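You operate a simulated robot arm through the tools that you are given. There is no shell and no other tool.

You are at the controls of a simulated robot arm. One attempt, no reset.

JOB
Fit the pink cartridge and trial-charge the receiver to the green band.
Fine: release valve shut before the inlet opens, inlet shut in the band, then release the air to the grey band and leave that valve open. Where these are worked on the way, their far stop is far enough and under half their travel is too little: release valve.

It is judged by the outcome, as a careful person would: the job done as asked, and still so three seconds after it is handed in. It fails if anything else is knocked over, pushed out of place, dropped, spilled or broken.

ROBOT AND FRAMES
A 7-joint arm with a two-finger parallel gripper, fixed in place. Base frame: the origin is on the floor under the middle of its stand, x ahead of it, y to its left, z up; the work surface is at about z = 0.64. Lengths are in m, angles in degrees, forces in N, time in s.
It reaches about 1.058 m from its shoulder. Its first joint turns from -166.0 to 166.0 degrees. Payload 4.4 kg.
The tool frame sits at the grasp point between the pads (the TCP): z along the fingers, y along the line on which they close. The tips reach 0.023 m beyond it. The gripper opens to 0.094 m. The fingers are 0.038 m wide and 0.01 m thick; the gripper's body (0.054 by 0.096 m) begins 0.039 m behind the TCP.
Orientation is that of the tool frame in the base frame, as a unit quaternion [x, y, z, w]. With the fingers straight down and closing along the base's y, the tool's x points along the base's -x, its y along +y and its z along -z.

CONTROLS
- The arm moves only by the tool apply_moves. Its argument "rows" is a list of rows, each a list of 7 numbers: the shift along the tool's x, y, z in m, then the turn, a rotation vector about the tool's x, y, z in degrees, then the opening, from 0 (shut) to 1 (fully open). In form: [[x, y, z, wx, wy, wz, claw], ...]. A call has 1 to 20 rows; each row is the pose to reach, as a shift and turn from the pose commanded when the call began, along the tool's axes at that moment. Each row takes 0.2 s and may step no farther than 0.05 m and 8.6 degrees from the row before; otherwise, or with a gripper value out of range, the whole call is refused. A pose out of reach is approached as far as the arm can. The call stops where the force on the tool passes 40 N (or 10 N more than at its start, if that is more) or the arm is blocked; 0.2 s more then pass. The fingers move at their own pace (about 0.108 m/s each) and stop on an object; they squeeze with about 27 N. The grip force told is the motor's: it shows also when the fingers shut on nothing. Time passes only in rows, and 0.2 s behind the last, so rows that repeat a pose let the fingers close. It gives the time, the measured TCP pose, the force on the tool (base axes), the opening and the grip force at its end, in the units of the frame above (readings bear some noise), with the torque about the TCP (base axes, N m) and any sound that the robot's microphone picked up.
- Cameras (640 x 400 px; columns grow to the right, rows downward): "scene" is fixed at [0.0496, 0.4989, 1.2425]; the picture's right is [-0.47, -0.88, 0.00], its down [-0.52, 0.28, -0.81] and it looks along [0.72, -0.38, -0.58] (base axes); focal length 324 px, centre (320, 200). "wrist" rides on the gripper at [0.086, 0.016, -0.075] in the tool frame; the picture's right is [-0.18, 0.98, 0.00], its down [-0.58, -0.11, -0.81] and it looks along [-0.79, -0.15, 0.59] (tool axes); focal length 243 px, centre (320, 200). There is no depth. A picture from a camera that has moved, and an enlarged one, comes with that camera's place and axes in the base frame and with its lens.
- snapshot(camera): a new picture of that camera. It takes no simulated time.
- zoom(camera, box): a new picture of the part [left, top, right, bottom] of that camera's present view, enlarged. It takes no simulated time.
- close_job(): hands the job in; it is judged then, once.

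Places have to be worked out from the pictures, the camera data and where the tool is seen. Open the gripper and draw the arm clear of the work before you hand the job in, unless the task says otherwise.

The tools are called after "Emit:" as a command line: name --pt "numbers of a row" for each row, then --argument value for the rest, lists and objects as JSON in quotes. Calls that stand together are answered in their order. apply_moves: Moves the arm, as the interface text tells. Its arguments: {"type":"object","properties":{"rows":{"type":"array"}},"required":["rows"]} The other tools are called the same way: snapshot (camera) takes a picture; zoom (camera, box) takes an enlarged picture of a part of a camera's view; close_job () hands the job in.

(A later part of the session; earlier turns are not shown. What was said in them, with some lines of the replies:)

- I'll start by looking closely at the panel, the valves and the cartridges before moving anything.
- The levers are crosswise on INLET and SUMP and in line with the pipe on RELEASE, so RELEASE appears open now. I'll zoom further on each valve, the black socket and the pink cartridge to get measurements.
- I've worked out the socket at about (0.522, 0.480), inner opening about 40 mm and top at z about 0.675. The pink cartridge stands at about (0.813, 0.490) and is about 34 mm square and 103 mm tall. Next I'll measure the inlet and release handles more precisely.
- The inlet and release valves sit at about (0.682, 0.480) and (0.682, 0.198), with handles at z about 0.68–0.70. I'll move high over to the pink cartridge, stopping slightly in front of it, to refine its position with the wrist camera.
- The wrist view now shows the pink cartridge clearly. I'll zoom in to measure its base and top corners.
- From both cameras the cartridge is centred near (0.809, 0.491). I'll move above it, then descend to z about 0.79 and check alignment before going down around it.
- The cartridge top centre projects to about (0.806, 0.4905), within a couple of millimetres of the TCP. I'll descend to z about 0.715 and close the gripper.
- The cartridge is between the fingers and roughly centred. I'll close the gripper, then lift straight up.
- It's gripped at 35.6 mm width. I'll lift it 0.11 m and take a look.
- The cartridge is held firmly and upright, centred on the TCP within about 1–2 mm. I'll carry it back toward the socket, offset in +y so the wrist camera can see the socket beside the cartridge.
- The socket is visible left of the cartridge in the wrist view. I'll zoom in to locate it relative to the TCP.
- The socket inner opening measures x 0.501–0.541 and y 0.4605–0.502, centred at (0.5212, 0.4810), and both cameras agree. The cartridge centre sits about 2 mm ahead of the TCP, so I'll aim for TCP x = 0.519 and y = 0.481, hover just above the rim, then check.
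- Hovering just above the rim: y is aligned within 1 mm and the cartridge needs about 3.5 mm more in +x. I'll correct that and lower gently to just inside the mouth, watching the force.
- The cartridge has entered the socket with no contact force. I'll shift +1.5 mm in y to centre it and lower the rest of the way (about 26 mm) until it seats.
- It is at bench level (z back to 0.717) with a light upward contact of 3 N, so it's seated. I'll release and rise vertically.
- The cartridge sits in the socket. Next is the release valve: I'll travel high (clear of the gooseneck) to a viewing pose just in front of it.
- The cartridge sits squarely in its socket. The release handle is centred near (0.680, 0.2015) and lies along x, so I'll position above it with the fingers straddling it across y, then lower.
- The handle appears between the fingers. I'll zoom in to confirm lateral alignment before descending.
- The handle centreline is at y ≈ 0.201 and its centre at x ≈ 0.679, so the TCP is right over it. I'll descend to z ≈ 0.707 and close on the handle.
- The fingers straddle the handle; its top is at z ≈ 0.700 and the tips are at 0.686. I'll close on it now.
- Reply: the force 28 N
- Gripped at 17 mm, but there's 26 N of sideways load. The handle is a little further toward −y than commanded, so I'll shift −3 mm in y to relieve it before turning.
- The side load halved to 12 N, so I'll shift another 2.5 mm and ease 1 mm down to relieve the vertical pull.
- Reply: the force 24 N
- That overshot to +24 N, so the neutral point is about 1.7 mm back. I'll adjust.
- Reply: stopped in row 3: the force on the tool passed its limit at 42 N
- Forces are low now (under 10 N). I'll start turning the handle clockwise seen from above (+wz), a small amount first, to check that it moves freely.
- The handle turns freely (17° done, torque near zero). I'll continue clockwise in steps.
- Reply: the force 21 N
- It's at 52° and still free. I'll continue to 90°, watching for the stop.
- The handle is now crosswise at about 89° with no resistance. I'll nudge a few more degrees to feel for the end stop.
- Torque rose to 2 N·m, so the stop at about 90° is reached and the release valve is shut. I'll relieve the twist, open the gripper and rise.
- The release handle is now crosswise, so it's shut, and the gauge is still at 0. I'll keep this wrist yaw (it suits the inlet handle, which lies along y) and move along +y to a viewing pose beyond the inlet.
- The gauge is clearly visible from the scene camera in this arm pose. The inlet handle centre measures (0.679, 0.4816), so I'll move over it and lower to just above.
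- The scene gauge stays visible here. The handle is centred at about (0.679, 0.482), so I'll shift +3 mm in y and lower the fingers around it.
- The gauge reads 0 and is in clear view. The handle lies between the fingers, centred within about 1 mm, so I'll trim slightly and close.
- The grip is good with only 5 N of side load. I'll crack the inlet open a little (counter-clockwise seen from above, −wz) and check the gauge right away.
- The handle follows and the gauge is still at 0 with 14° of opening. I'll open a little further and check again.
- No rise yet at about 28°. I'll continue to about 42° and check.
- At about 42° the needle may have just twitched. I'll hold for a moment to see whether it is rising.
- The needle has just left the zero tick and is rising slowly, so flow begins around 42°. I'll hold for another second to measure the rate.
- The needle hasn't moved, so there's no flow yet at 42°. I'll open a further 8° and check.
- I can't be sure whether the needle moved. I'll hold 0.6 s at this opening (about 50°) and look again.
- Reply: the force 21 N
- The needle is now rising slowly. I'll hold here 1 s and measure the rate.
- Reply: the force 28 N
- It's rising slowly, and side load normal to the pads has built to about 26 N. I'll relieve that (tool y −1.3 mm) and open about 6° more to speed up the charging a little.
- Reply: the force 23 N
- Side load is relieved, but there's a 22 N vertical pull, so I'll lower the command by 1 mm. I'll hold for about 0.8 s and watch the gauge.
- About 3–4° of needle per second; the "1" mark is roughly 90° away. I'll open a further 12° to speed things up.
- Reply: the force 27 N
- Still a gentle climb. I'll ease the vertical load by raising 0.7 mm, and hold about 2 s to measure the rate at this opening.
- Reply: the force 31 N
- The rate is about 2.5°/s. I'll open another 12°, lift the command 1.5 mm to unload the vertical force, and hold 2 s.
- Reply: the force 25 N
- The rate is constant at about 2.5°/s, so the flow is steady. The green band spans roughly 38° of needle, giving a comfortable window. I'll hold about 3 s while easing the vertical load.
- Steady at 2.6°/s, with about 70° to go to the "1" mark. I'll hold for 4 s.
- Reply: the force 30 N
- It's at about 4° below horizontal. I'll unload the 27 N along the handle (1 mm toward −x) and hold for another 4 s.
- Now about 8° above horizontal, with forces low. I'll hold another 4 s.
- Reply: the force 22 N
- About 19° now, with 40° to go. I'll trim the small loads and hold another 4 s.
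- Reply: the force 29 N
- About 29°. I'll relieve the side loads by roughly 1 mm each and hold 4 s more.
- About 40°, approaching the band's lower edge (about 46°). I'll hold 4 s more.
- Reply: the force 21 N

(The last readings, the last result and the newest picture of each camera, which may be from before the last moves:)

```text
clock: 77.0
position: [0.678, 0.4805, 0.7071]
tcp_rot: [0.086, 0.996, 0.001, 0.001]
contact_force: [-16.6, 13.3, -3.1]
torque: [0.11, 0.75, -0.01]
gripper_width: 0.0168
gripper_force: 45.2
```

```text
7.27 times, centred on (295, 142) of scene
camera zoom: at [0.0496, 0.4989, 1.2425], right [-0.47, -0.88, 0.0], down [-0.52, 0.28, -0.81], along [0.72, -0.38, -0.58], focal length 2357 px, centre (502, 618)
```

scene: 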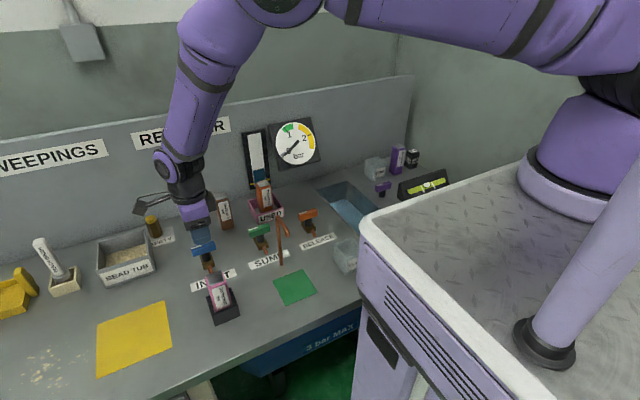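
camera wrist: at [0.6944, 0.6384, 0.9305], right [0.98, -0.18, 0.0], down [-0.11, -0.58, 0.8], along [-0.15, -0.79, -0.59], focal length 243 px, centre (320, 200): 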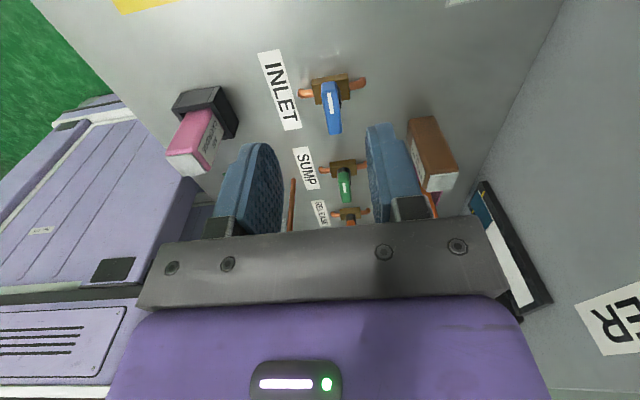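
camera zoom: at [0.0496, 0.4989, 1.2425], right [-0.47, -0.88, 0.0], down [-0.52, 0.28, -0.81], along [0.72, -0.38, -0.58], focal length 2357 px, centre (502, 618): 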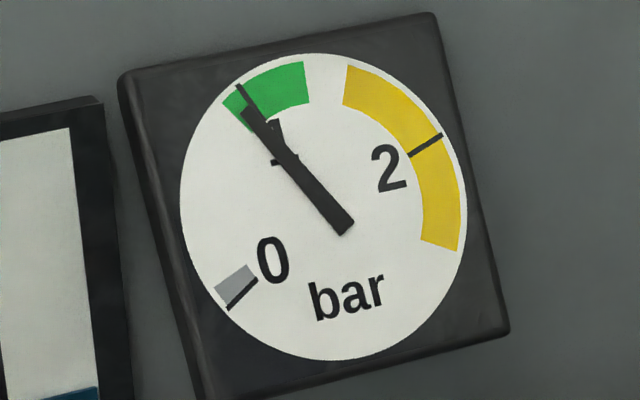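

The needle is now inside the green band at about 51°. I'll wait about 1 s more to get well inside it, then turn the inlet clockwise to shut in one motion.

Emit:
apply_moves --pt "0.0005 0.0005 0 0 0 0 0" --pt "0.0005 0.0005 0 0 0 0 0" --pt "0.0005 0.0005 0 0 0 0 0" --pt "0.0005 0.0005 0 0 0 0 0" --pt "0.0005 0.0005 0 0 0 0 0" --pt "0.0005 0.0005 0 0 0 7 0" --pt "0.0005 0.0005 0 0 0 15 0" --pt "0.0005 0.0005 0 0 0 23 0" --pt "0.0005 0.0005 0 0 0 31 0" --pt "0.0005 0.0005 0 0 0 39 0" --pt "0.0005 0.0005 0 0 0 47 0" --pt "0.0005 0.0005 0 0 0 55 0"

Emit:
zoom --camera "scene" --box '[265, 115, 325, 170]'

```text
clock: 79.6
position: [0.6801, 0.4815, 0.7078]
tcp_rot: [0.536, 0.844, 0.003, 0.0]
contact_force: [5.2, 10.8, 4.3]
torque: [-0.95, -0.16, 0.03]
gripper_width: 0.0169
gripper_force: 45.2
```

```text
7.27 times, centred on (295, 142) of scene
camera zoom: at [0.0496, 0.4989, 1.2425], right [-0.47, -0.88, 0.0], down [-0.52, 0.28, -0.81], along [0.72, -0.38, -0.58], focal length 2357 px, centre (502, 618)
```

zoom: 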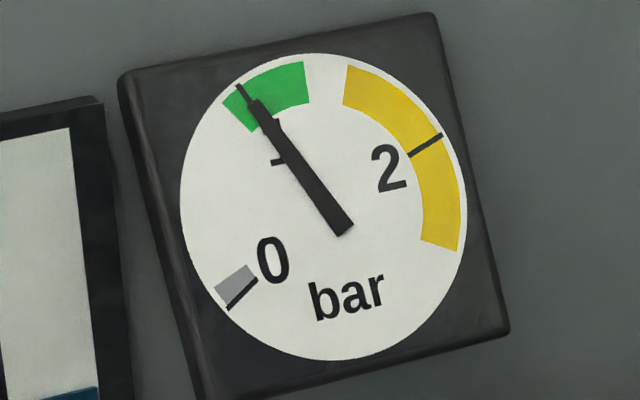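

The needle is on about 1.0 bar, inside the green. I'll continue turning to the shut stop.

Emit:
apply_moves --pt "0 0 0 0 0 8 0" --pt "0 0 0 0 0 16 0" --pt "0 0 0 0 0 23 0" --pt "0 0 0 0 0 27 0" --pt "0 0 0 0 0 28 0"

Emit:
zoom --camera "scene" --box '[265, 115, 325, 170]'

Emit:
zoom --camera "wrist" --box '[210, 20, 410, 220]'

```text
clock: 80.8
position: [0.6796, 0.481, 0.707]
tcp_rot: [0.724, 0.689, 0.003, 0.0]
contact_force: [11.3, 9.8, 17.9]
torque: [-0.49, -0.01, 1.93]
gripper_width: 0.0177
gripper_force: 45.3
```

```text
7.27 times, centred on (295, 142) of scene
camera zoom: at [0.0496, 0.4989, 1.2425], right [-0.47, -0.88, 0.0], down [-0.52, 0.28, -0.81], along [0.72, -0.38, -0.58], focal length 2357 px, centre (502, 618)
```

zoom: 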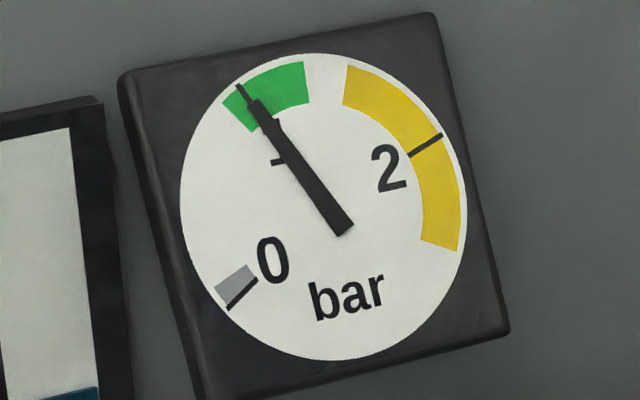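

```text
2.00 times, centred on (310, 120) of wrist
camera zoom: at [0.6998, 0.5672, 0.7832], right [0.97, -0.23, 0.0], down [-0.14, -0.58, 0.8], along [-0.19, -0.78, -0.59], focal length 485 px, centre (340, 360)
```

zoom: 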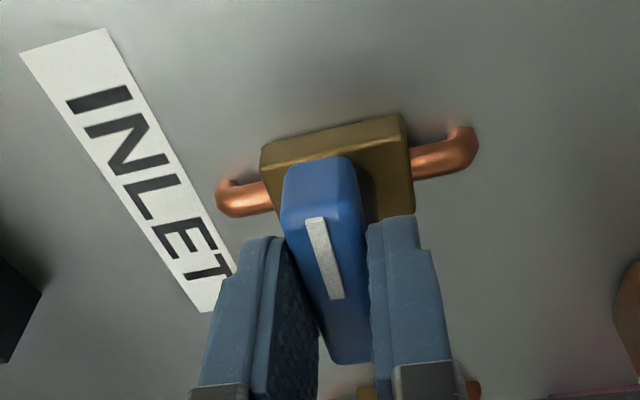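

The inlet is at its shut stop (2 N·m) and the gauge is steady at about 1.0 bar in the green. I'll untwist, let go and rise clear, then confirm the gauge.

Emit:
apply_moves --pt "0 0 0 0 0 -1.5 0" --pt "0 0 0 0 0 -3 0" --pt "0 0 0 0 0 -3 0.15" --pt "0 0 0 0 0 -3 0.35" --pt "0 0 0 0 0 -3 0.5" --pt "0 0 0 0 0 -3 0.5" --pt "0 0 -0.03 0 0 -3 0.5" --pt "0 0 -0.07 0 0 -3 0.5" --pt "0 0 -0.11 0 0 -3 0.5" --pt "0 0 -0.15 0 0 -3 0.5" --pt "0 0 -0.15 0 0 -3 0.5"

Emit:
snapshot --camera "scene"

Emit:
zoom --camera "scene" --box '[265, 115, 325, 170]'

Emit:
zoom --camera "scene" --box '[160, 190, 260, 330]'

```text
clock: 83.2
position: [0.6778, 0.4804, 0.8569]
tcp_rot: [0.707, 0.707, 0.001, 0.0]
contact_force: [-0.6, 0.0, -0.7]
torque: [-0.01, -0.01, 0.0]
gripper_width: 0.047
gripper_force: 0.1
```

```text
taken
```

scene: 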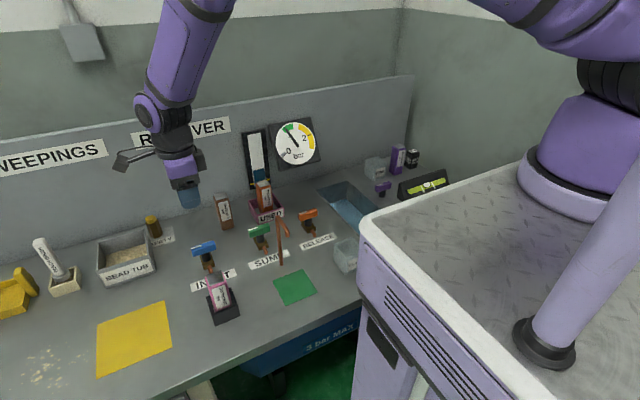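

```text
7.27 times, centred on (295, 142) of scene
camera zoom: at [0.0496, 0.4989, 1.2425], right [-0.47, -0.88, 0.0], down [-0.52, 0.28, -0.81], along [0.72, -0.38, -0.58], focal length 2357 px, centre (502, 618)
```

zoom: 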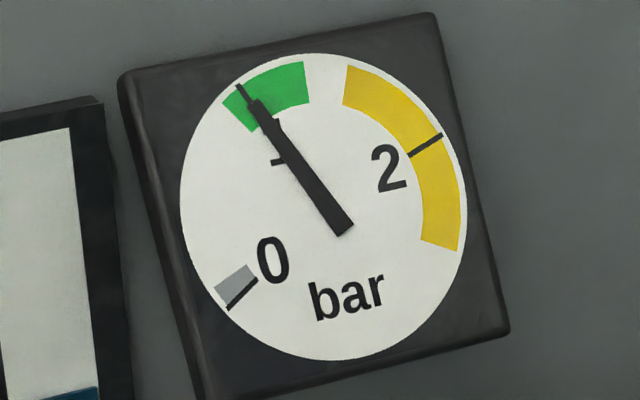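

```text
2.86 times, centred on (210, 260) of scene
camera zoom: at [0.0496, 0.4989, 1.2425], right [-0.47, -0.88, 0.0], down [-0.52, 0.28, -0.81], along [0.72, -0.38, -0.58], focal length 926 px, centre (634, 29)
```

zoom: 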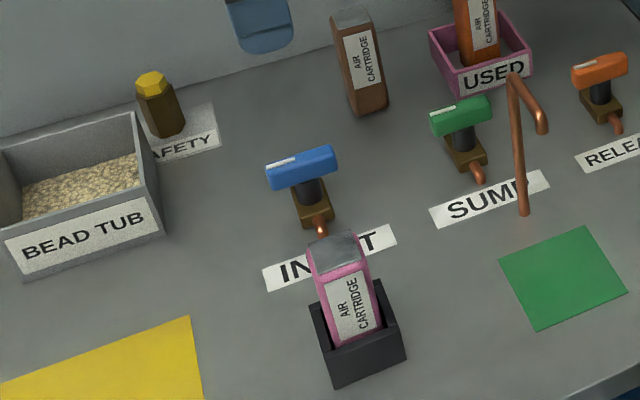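

All steady: inlet crosswise, gauge holding in the green, cartridge seated. Now I'll move back along −y to the release valve with the same yaw.

Emit:
apply_moves --pt "-0.04 0 0 0 0 0 0.45" --pt "-0.08 0 0 0 0 0 0.45" --pt "-0.12 0 0 0 0 0 0.45" --pt "-0.16 0 0 0 0 0 0.45" --pt "-0.2 0 0 0 0 0 0.45" --pt "-0.24 0 0 0 0 0 0.45" --pt "-0.28 0.0005 0 0 0 0 0.45" --pt "-0.28 0.0005 0.04 0 0 0 0.45" --pt "-0.28 0.0005 0.08 0 0 0 0.45" --pt "-0.28 0.0005 0.105 0 0 0 0.45" --pt "-0.28 0.0005 0.105 0 0 0 0.45"

Emit:
zoom --camera "wrist" --box '[210, 20, 410, 220]'

Emit:
snapshot --camera "scene"

```text
clock: 85.6
position: [0.679, 0.2006, 0.7532]
tcp_rot: [0.707, 0.708, 0.002, -0.001]
contact_force: [0.1, -0.4, 1.2]
torque: [0.02, 0.04, 0.02]
gripper_width: 0.0421
gripper_force: 0.0
```

```text
2.00 times, centred on (310, 120) of wrist
camera zoom: at [0.6958, 0.2873, 0.8289], right [0.98, -0.18, 0.0], down [-0.11, -0.58, 0.8], along [-0.15, -0.79, -0.59], focal length 485 px, centre (340, 360)
```

zoom: 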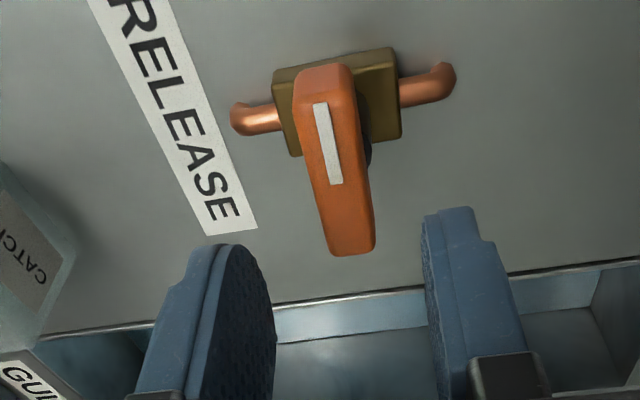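

```text
taken
```

scene: 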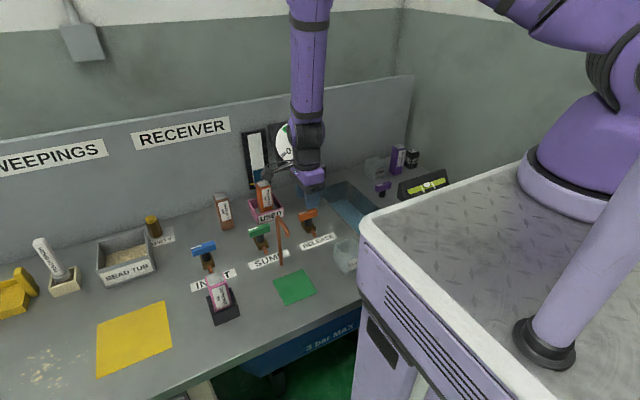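

Aligned over the release handle within about 1 mm. I'll lower to z ≈ 0.708 and close on it.

Emit:
apply_moves --pt "0 -0.0006 0.015 0 0 0 0.45" --pt "0 -0.0006 0.03 0 0 0 0.45" --pt "0 -0.0006 0.04 0 0 0 0.45" --pt "0 -0.0006 0.0455 0 0 0 0.45" --pt "0 -0.0006 0.0455 0 0 0 0.3" --pt "0 -0.0006 0.0455 0 0 0 0.18" --pt "0 -0.0006 0.0455 0 0 0 0.1" --pt "0 -0.0006 0.0455 0 0 0 0.0" --pt "0 -0.0006 0.0455 0 0 0 0.0"

Emit:
zoom --camera "wrist" --box '[210, 20, 410, 220]'

Emit:
zoom --camera "scene" --box '[250, 110, 350, 260]'

```text
clock: 87.6
position: [0.6796, 0.2014, 0.7049]
tcp_rot: [0.706, 0.708, 0.002, 0.0]
contact_force: [19.8, 1.7, -1.2]
torque: [0.02, 0.33, 0.03]
gripper_width: 0.0167
gripper_force: 45.4
```

```text
2.00 times, centred on (310, 120) of wrist
camera zoom: at [0.6955, 0.2877, 0.7811], right [0.98, -0.18, 0.0], down [-0.11, -0.58, 0.8], along [-0.15, -0.79, -0.59], focal length 485 px, centre (340, 360)
```

zoom: 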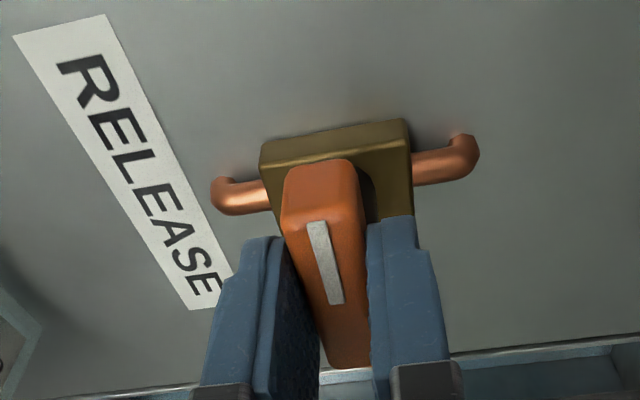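

```text
2.67 times, centred on (300, 185) of scene
camera zoom: at [0.0496, 0.4989, 1.2425], right [-0.47, -0.88, 0.0], down [-0.52, 0.28, -0.81], along [0.72, -0.38, -0.58], focal length 864 px, centre (373, 240)
```

zoom: 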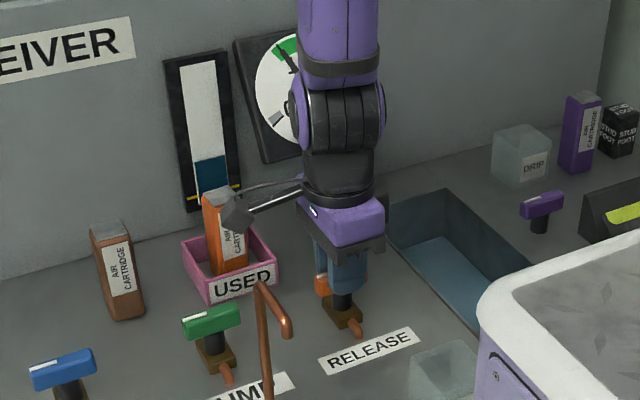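

Gripped with 20 N of side load in +x, so I'll trim 1.2 mm that way and turn the release counter-clockwise to open. The needle's left-hand side remains visible past the arm.

Emit:
apply_moves --pt "0 0.0007 0 0 0 0 0" --pt "0 0.0012 0 0 0 -3 0" --pt "0 0.0012 0 0 0 -10 0" --pt "0 0.0012 0 0 0 -18 0" --pt "0 0.0012 0 0 0 -26 0" --pt "0 0.0012 0 0 0 -34 0" --pt "0 0.0012 0 0 0 -42 0" --pt "0 0.0012 0 0 0 -50 0"

Emit:
zoom --camera "scene" --box '[250, 110, 350, 260]'

```text
clock: 89.4
position: [0.6788, 0.1991, 0.7069]
tcp_rot: [0.339, 0.941, 0.001, 0.0]
contact_force: [9.1, -5.3, -7.1]
torque: [0.36, 0.41, 0.02]
gripper_width: 0.0167
gripper_force: 45.3
```

```text
2.67 times, centred on (300, 185) of scene
camera zoom: at [0.0496, 0.4989, 1.2425], right [-0.47, -0.88, 0.0], down [-0.52, 0.28, -0.81], along [0.72, -0.38, -0.58], focal length 864 px, centre (373, 240)
```

zoom: 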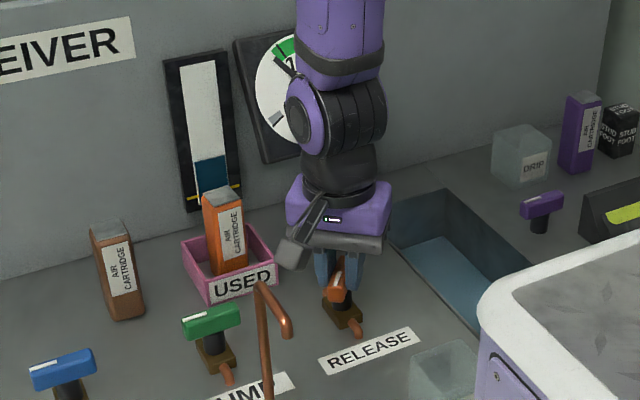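

The needle is already falling below the green. I'll continue turning to the fully open stop.

Emit:
apply_moves --pt "0 0 0 0 0 -8 0" --pt "0 0 0 0 0 -16 0" --pt "0 0 0 0 0 -24 0" --pt "0 0 0 0 0 -32 0" --pt "0 0 0 0 0 -39 0" --pt "0 0 0 0 0 -42 0" --pt "0 0 0 0 0 -43 0"

Emit:
zoom --camera "scene" --box '[250, 110, 350, 260]'

Emit:
zoom --camera "wrist" --box '[210, 20, 410, 220]'

```text
clock: 91.0
position: [0.6799, 0.1997, 0.7059]
tcp_rot: [-0.027, 1.0, 0.002, -0.001]
contact_force: [-11.1, -9.3, -21.6]
torque: [-0.23, 0.23, -1.91]
gripper_width: 0.0175
gripper_force: 45.3
```

```text
2.67 times, centred on (300, 185) of scene
camera zoom: at [0.0496, 0.4989, 1.2425], right [-0.47, -0.88, 0.0], down [-0.52, 0.28, -0.81], along [0.72, -0.38, -0.58], focal length 864 px, centre (373, 240)
```

zoom: 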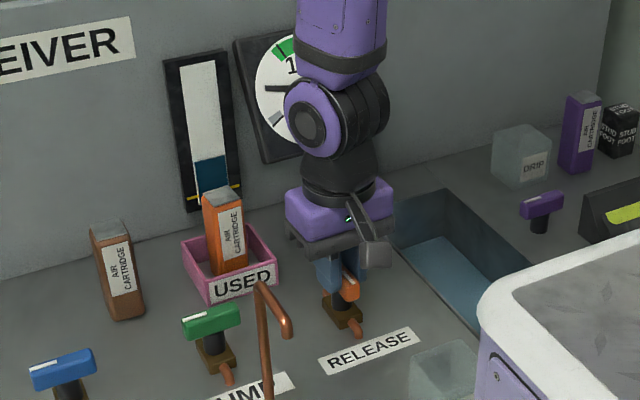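

```text
2.00 times, centred on (310, 120) of wrist
camera zoom: at [0.5922, 0.2124, 0.7812], right [0.13, 0.99, 0.0], down [0.59, -0.08, 0.81], along [0.8, -0.1, -0.59], focal length 485 px, centre (340, 360)
```

zoom: 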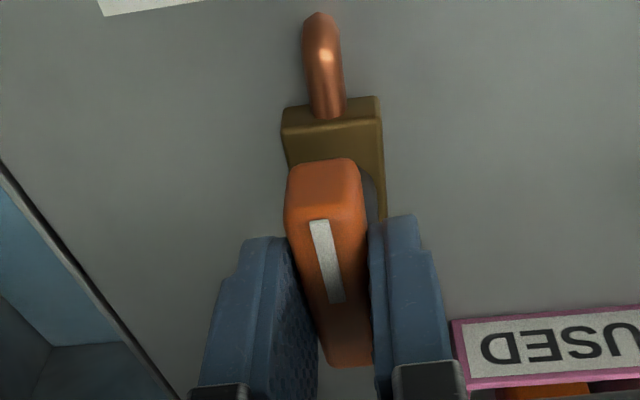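

The handle is at its open stop (1.9 N·m) and the needle is dropping. I'll untwist, let go, rise, and then draw the arm back toward the home area.

Emit:
apply_moves --pt "0 0 0 0 0 1.5 0" --pt "0 0 0 0 0 3 0" --pt "0 0 0 0 0 3 0.15" --pt "0 0 0 0 0 3 0.35" --pt "0 0 0 0 0 3 0.5" --pt "0 0 0 0 0 3 0.5" --pt "0 0 -0.03 0 0 3 0.5" --pt "0 0 -0.07 0 0 3 0.5" --pt "0 0 -0.11 0 0 3 0.5" --pt "0 0 -0.15 0 0 3 0.5" --pt "0 0 -0.2 0 0 3 0.5" --pt "0 0 -0.24 0 0 3 0.5" --pt "0 0 -0.24 0 0 3 0.5"

Emit:
snapshot --camera "scene"

Emit:
zoom --camera "scene" --box '[230, 110, 350, 260]'

Emit:
snapshot --camera "wrist"

```text
clock: 93.8
position: [0.6777, 0.2004, 0.9485]
tcp_rot: [-0.001, 1.0, 0.001, 0.001]
contact_force: [0.0, 0.0, 0.7]
torque: [-0.01, 0.0, 0.0]
gripper_width: 0.0472
gripper_force: 0.1
```

```text
taken
```

scene: 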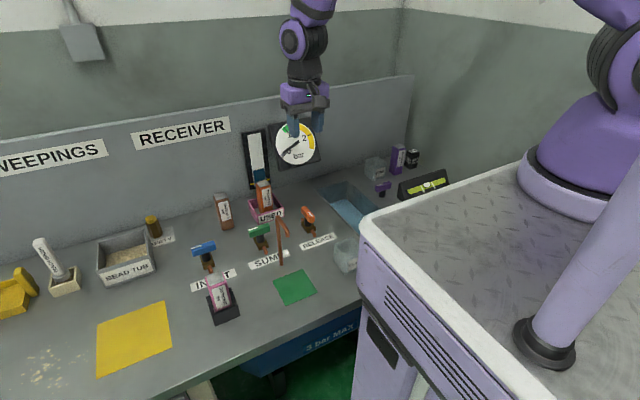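

```text
2.67 times, centred on (290, 185) of scene
camera zoom: at [0.0496, 0.4989, 1.2425], right [-0.47, -0.88, 0.0], down [-0.52, 0.28, -0.81], along [0.72, -0.38, -0.58], focal length 864 px, centre (400, 240)
```

zoom: 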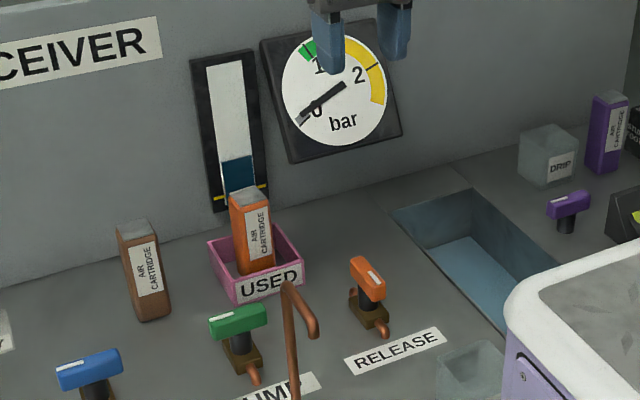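

```text
taken
camera wrist: at [0.5909, 0.2175, 1.024], right [0.18, 0.98, 0.0], down [0.58, -0.11, 0.81], along [0.79, -0.15, -0.59], focal length 243 px, centre (320, 200)
```

wrist: 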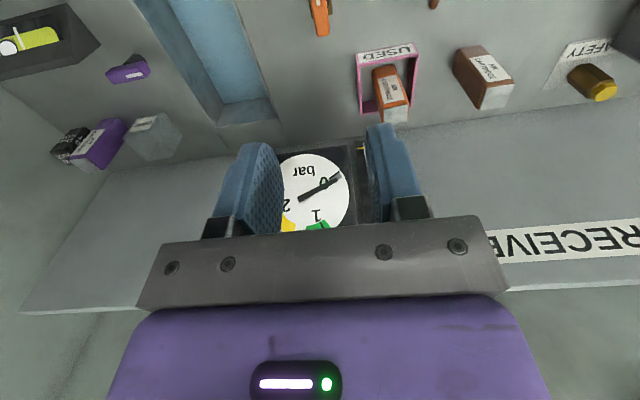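

The release is open and the needle is nearly at the grey band. I'll draw the arm back toward the starting pose, fully open the gripper, and let the pressure settle.

Emit:
apply_moves --pt "0.02 -0.02 -0.01 0 0 0 0.6" --pt "0.05 -0.04 -0.02 0 0 0 0.8" --pt "0.08 -0.06 -0.03 0 0 0 1.0" --pt "0.11 -0.08 -0.03 0 0 0 1.0" --pt "0.14 -0.1 -0.03 0 0 0 1.0" --pt "0.14 -0.1 -0.03 0 0 0 1.0" --pt "0.14 -0.1 -0.03 0 0 0 1.0" --pt "0.14 -0.1 -0.03 0 0 0 1.0" --pt "0.14 -0.1 -0.03 0 0 0 1.0" --pt "0.14 -0.1 -0.03 0 0 0 1.0"

Emit:
snapshot --camera "scene"

Emit:
zoom --camera "scene" --box '[265, 115, 325, 170]'

Emit:
zoom --camera "scene" --box '[160, 160, 360, 330]'

```text
clock: 96.0
position: [0.5391, 0.1005, 0.9747]
tcp_rot: [-0.001, 1.0, 0.001, 0.001]
contact_force: [-0.5, 0.6, -0.4]
torque: [-0.02, -0.01, -0.03]
gripper_width: 0.0941
gripper_force: 0.0
```

```text
taken
```

scene: 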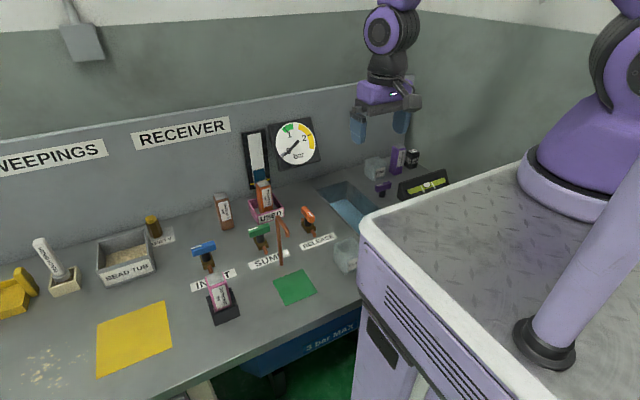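

```text
7.27 times, centred on (295, 142) of scene
camera zoom: at [0.0496, 0.4989, 1.2425], right [-0.47, -0.88, 0.0], down [-0.52, 0.28, -0.81], along [0.72, -0.38, -0.58], focal length 2357 px, centre (502, 618)
```

zoom: 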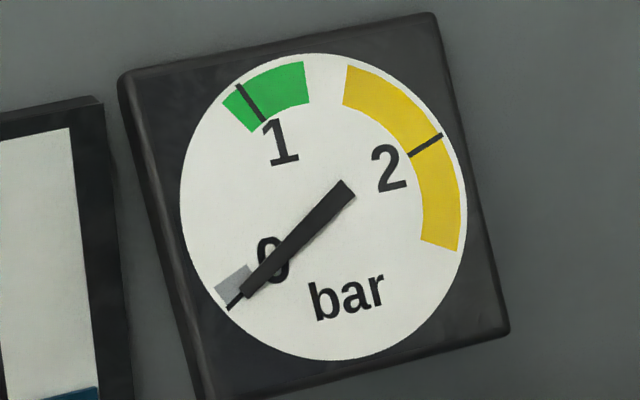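

```text
2.35 times, centred on (260, 245) of scene
camera zoom: at [0.0496, 0.4989, 1.2425], right [-0.47, -0.88, 0.0], down [-0.52, 0.28, -0.81], along [0.72, -0.38, -0.58], focal length 763 px, centre (461, 94)
```

zoom: 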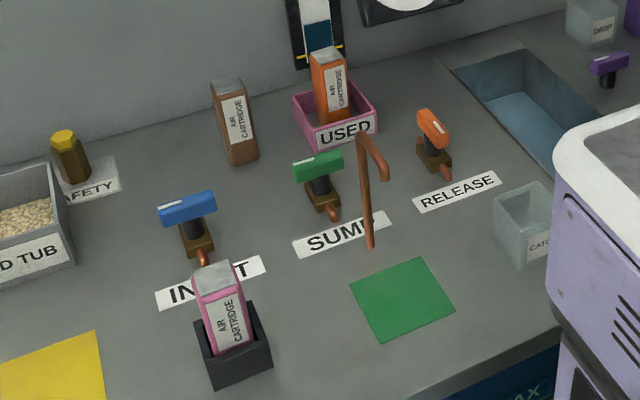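

The needle is back in the grey band. Release is in line (open), inlet crosswise (shut), the cartridge is seated and everything else is where it was. I'll wait a moment to confirm it's stable.

Emit:
apply_moves --pt "0 0 0 0 0 0 1.0" --pt "0 0 0 0 0 0 1.0" --pt "0 0 0 0 0 0 1.0" --pt "0 0 0 0 0 0 1.0" --pt "0 0 0 0 0 0 1.0" --pt "0 0 0 0 0 0 1.0" --pt "0 0 0 0 0 0 1.0" --pt "0 0 0 0 0 0 1.0" --pt "0 0 0 0 0 0 1.0" --pt "0 0 0 0 0 0 1.0"

Emit:
zoom --camera "scene" --box '[230, 110, 340, 190]'

```text
clock: 98.2
position: [0.5382, 0.1005, 0.9749]
tcp_rot: [-0.001, 1.0, 0.0, 0.0]
contact_force: [-0.6, 0.4, 0.6]
torque: [0.01, -0.01, -0.03]
gripper_width: 0.0941
gripper_force: 0.1
```

```text
5.00 times, centred on (285, 150) of scene
camera zoom: at [0.0496, 0.4989, 1.2425], right [-0.47, -0.88, 0.0], down [-0.52, 0.28, -0.81], along [0.72, -0.38, -0.58], focal length 1621 px, centre (495, 450)
```

zoom: 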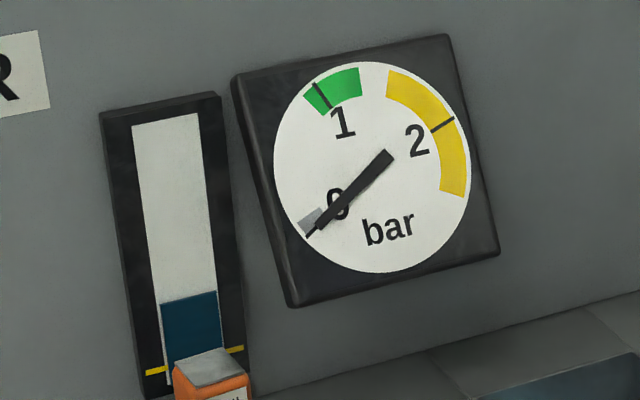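

The gauge rests steadily in the grey band, and the sump level looks the same as at the start. The arm is clear with the gripper open, so I'm handing the job in.

Emit:
close_job

```text
The job is handed in.
```

The pink cartridge is fitted and the receiver has been trial-charged and vented. I've handed the job in, and no verdict came back with it.

- **Cartridge:** it is seated upright in the black socket by the inlet, resting on the bench surface.
- **Release valve shut first:** I turned it to its closed stop before the inlet was touched.
- **Charge:** with the inlet open, the gauge rose slowly. I shut the inlet against its stop at about 1.0 bar, inside the green band but towards its lower edge. It held there for the few seconds before I vented it.
- **Venting:** I turned the release valve to its open stop and left it open. The needle fell into the grey band and stayed there.

The arm is drawn back with the gripper open. In the last pictures nothing else on the bench had moved, and the sump level looked unchanged.
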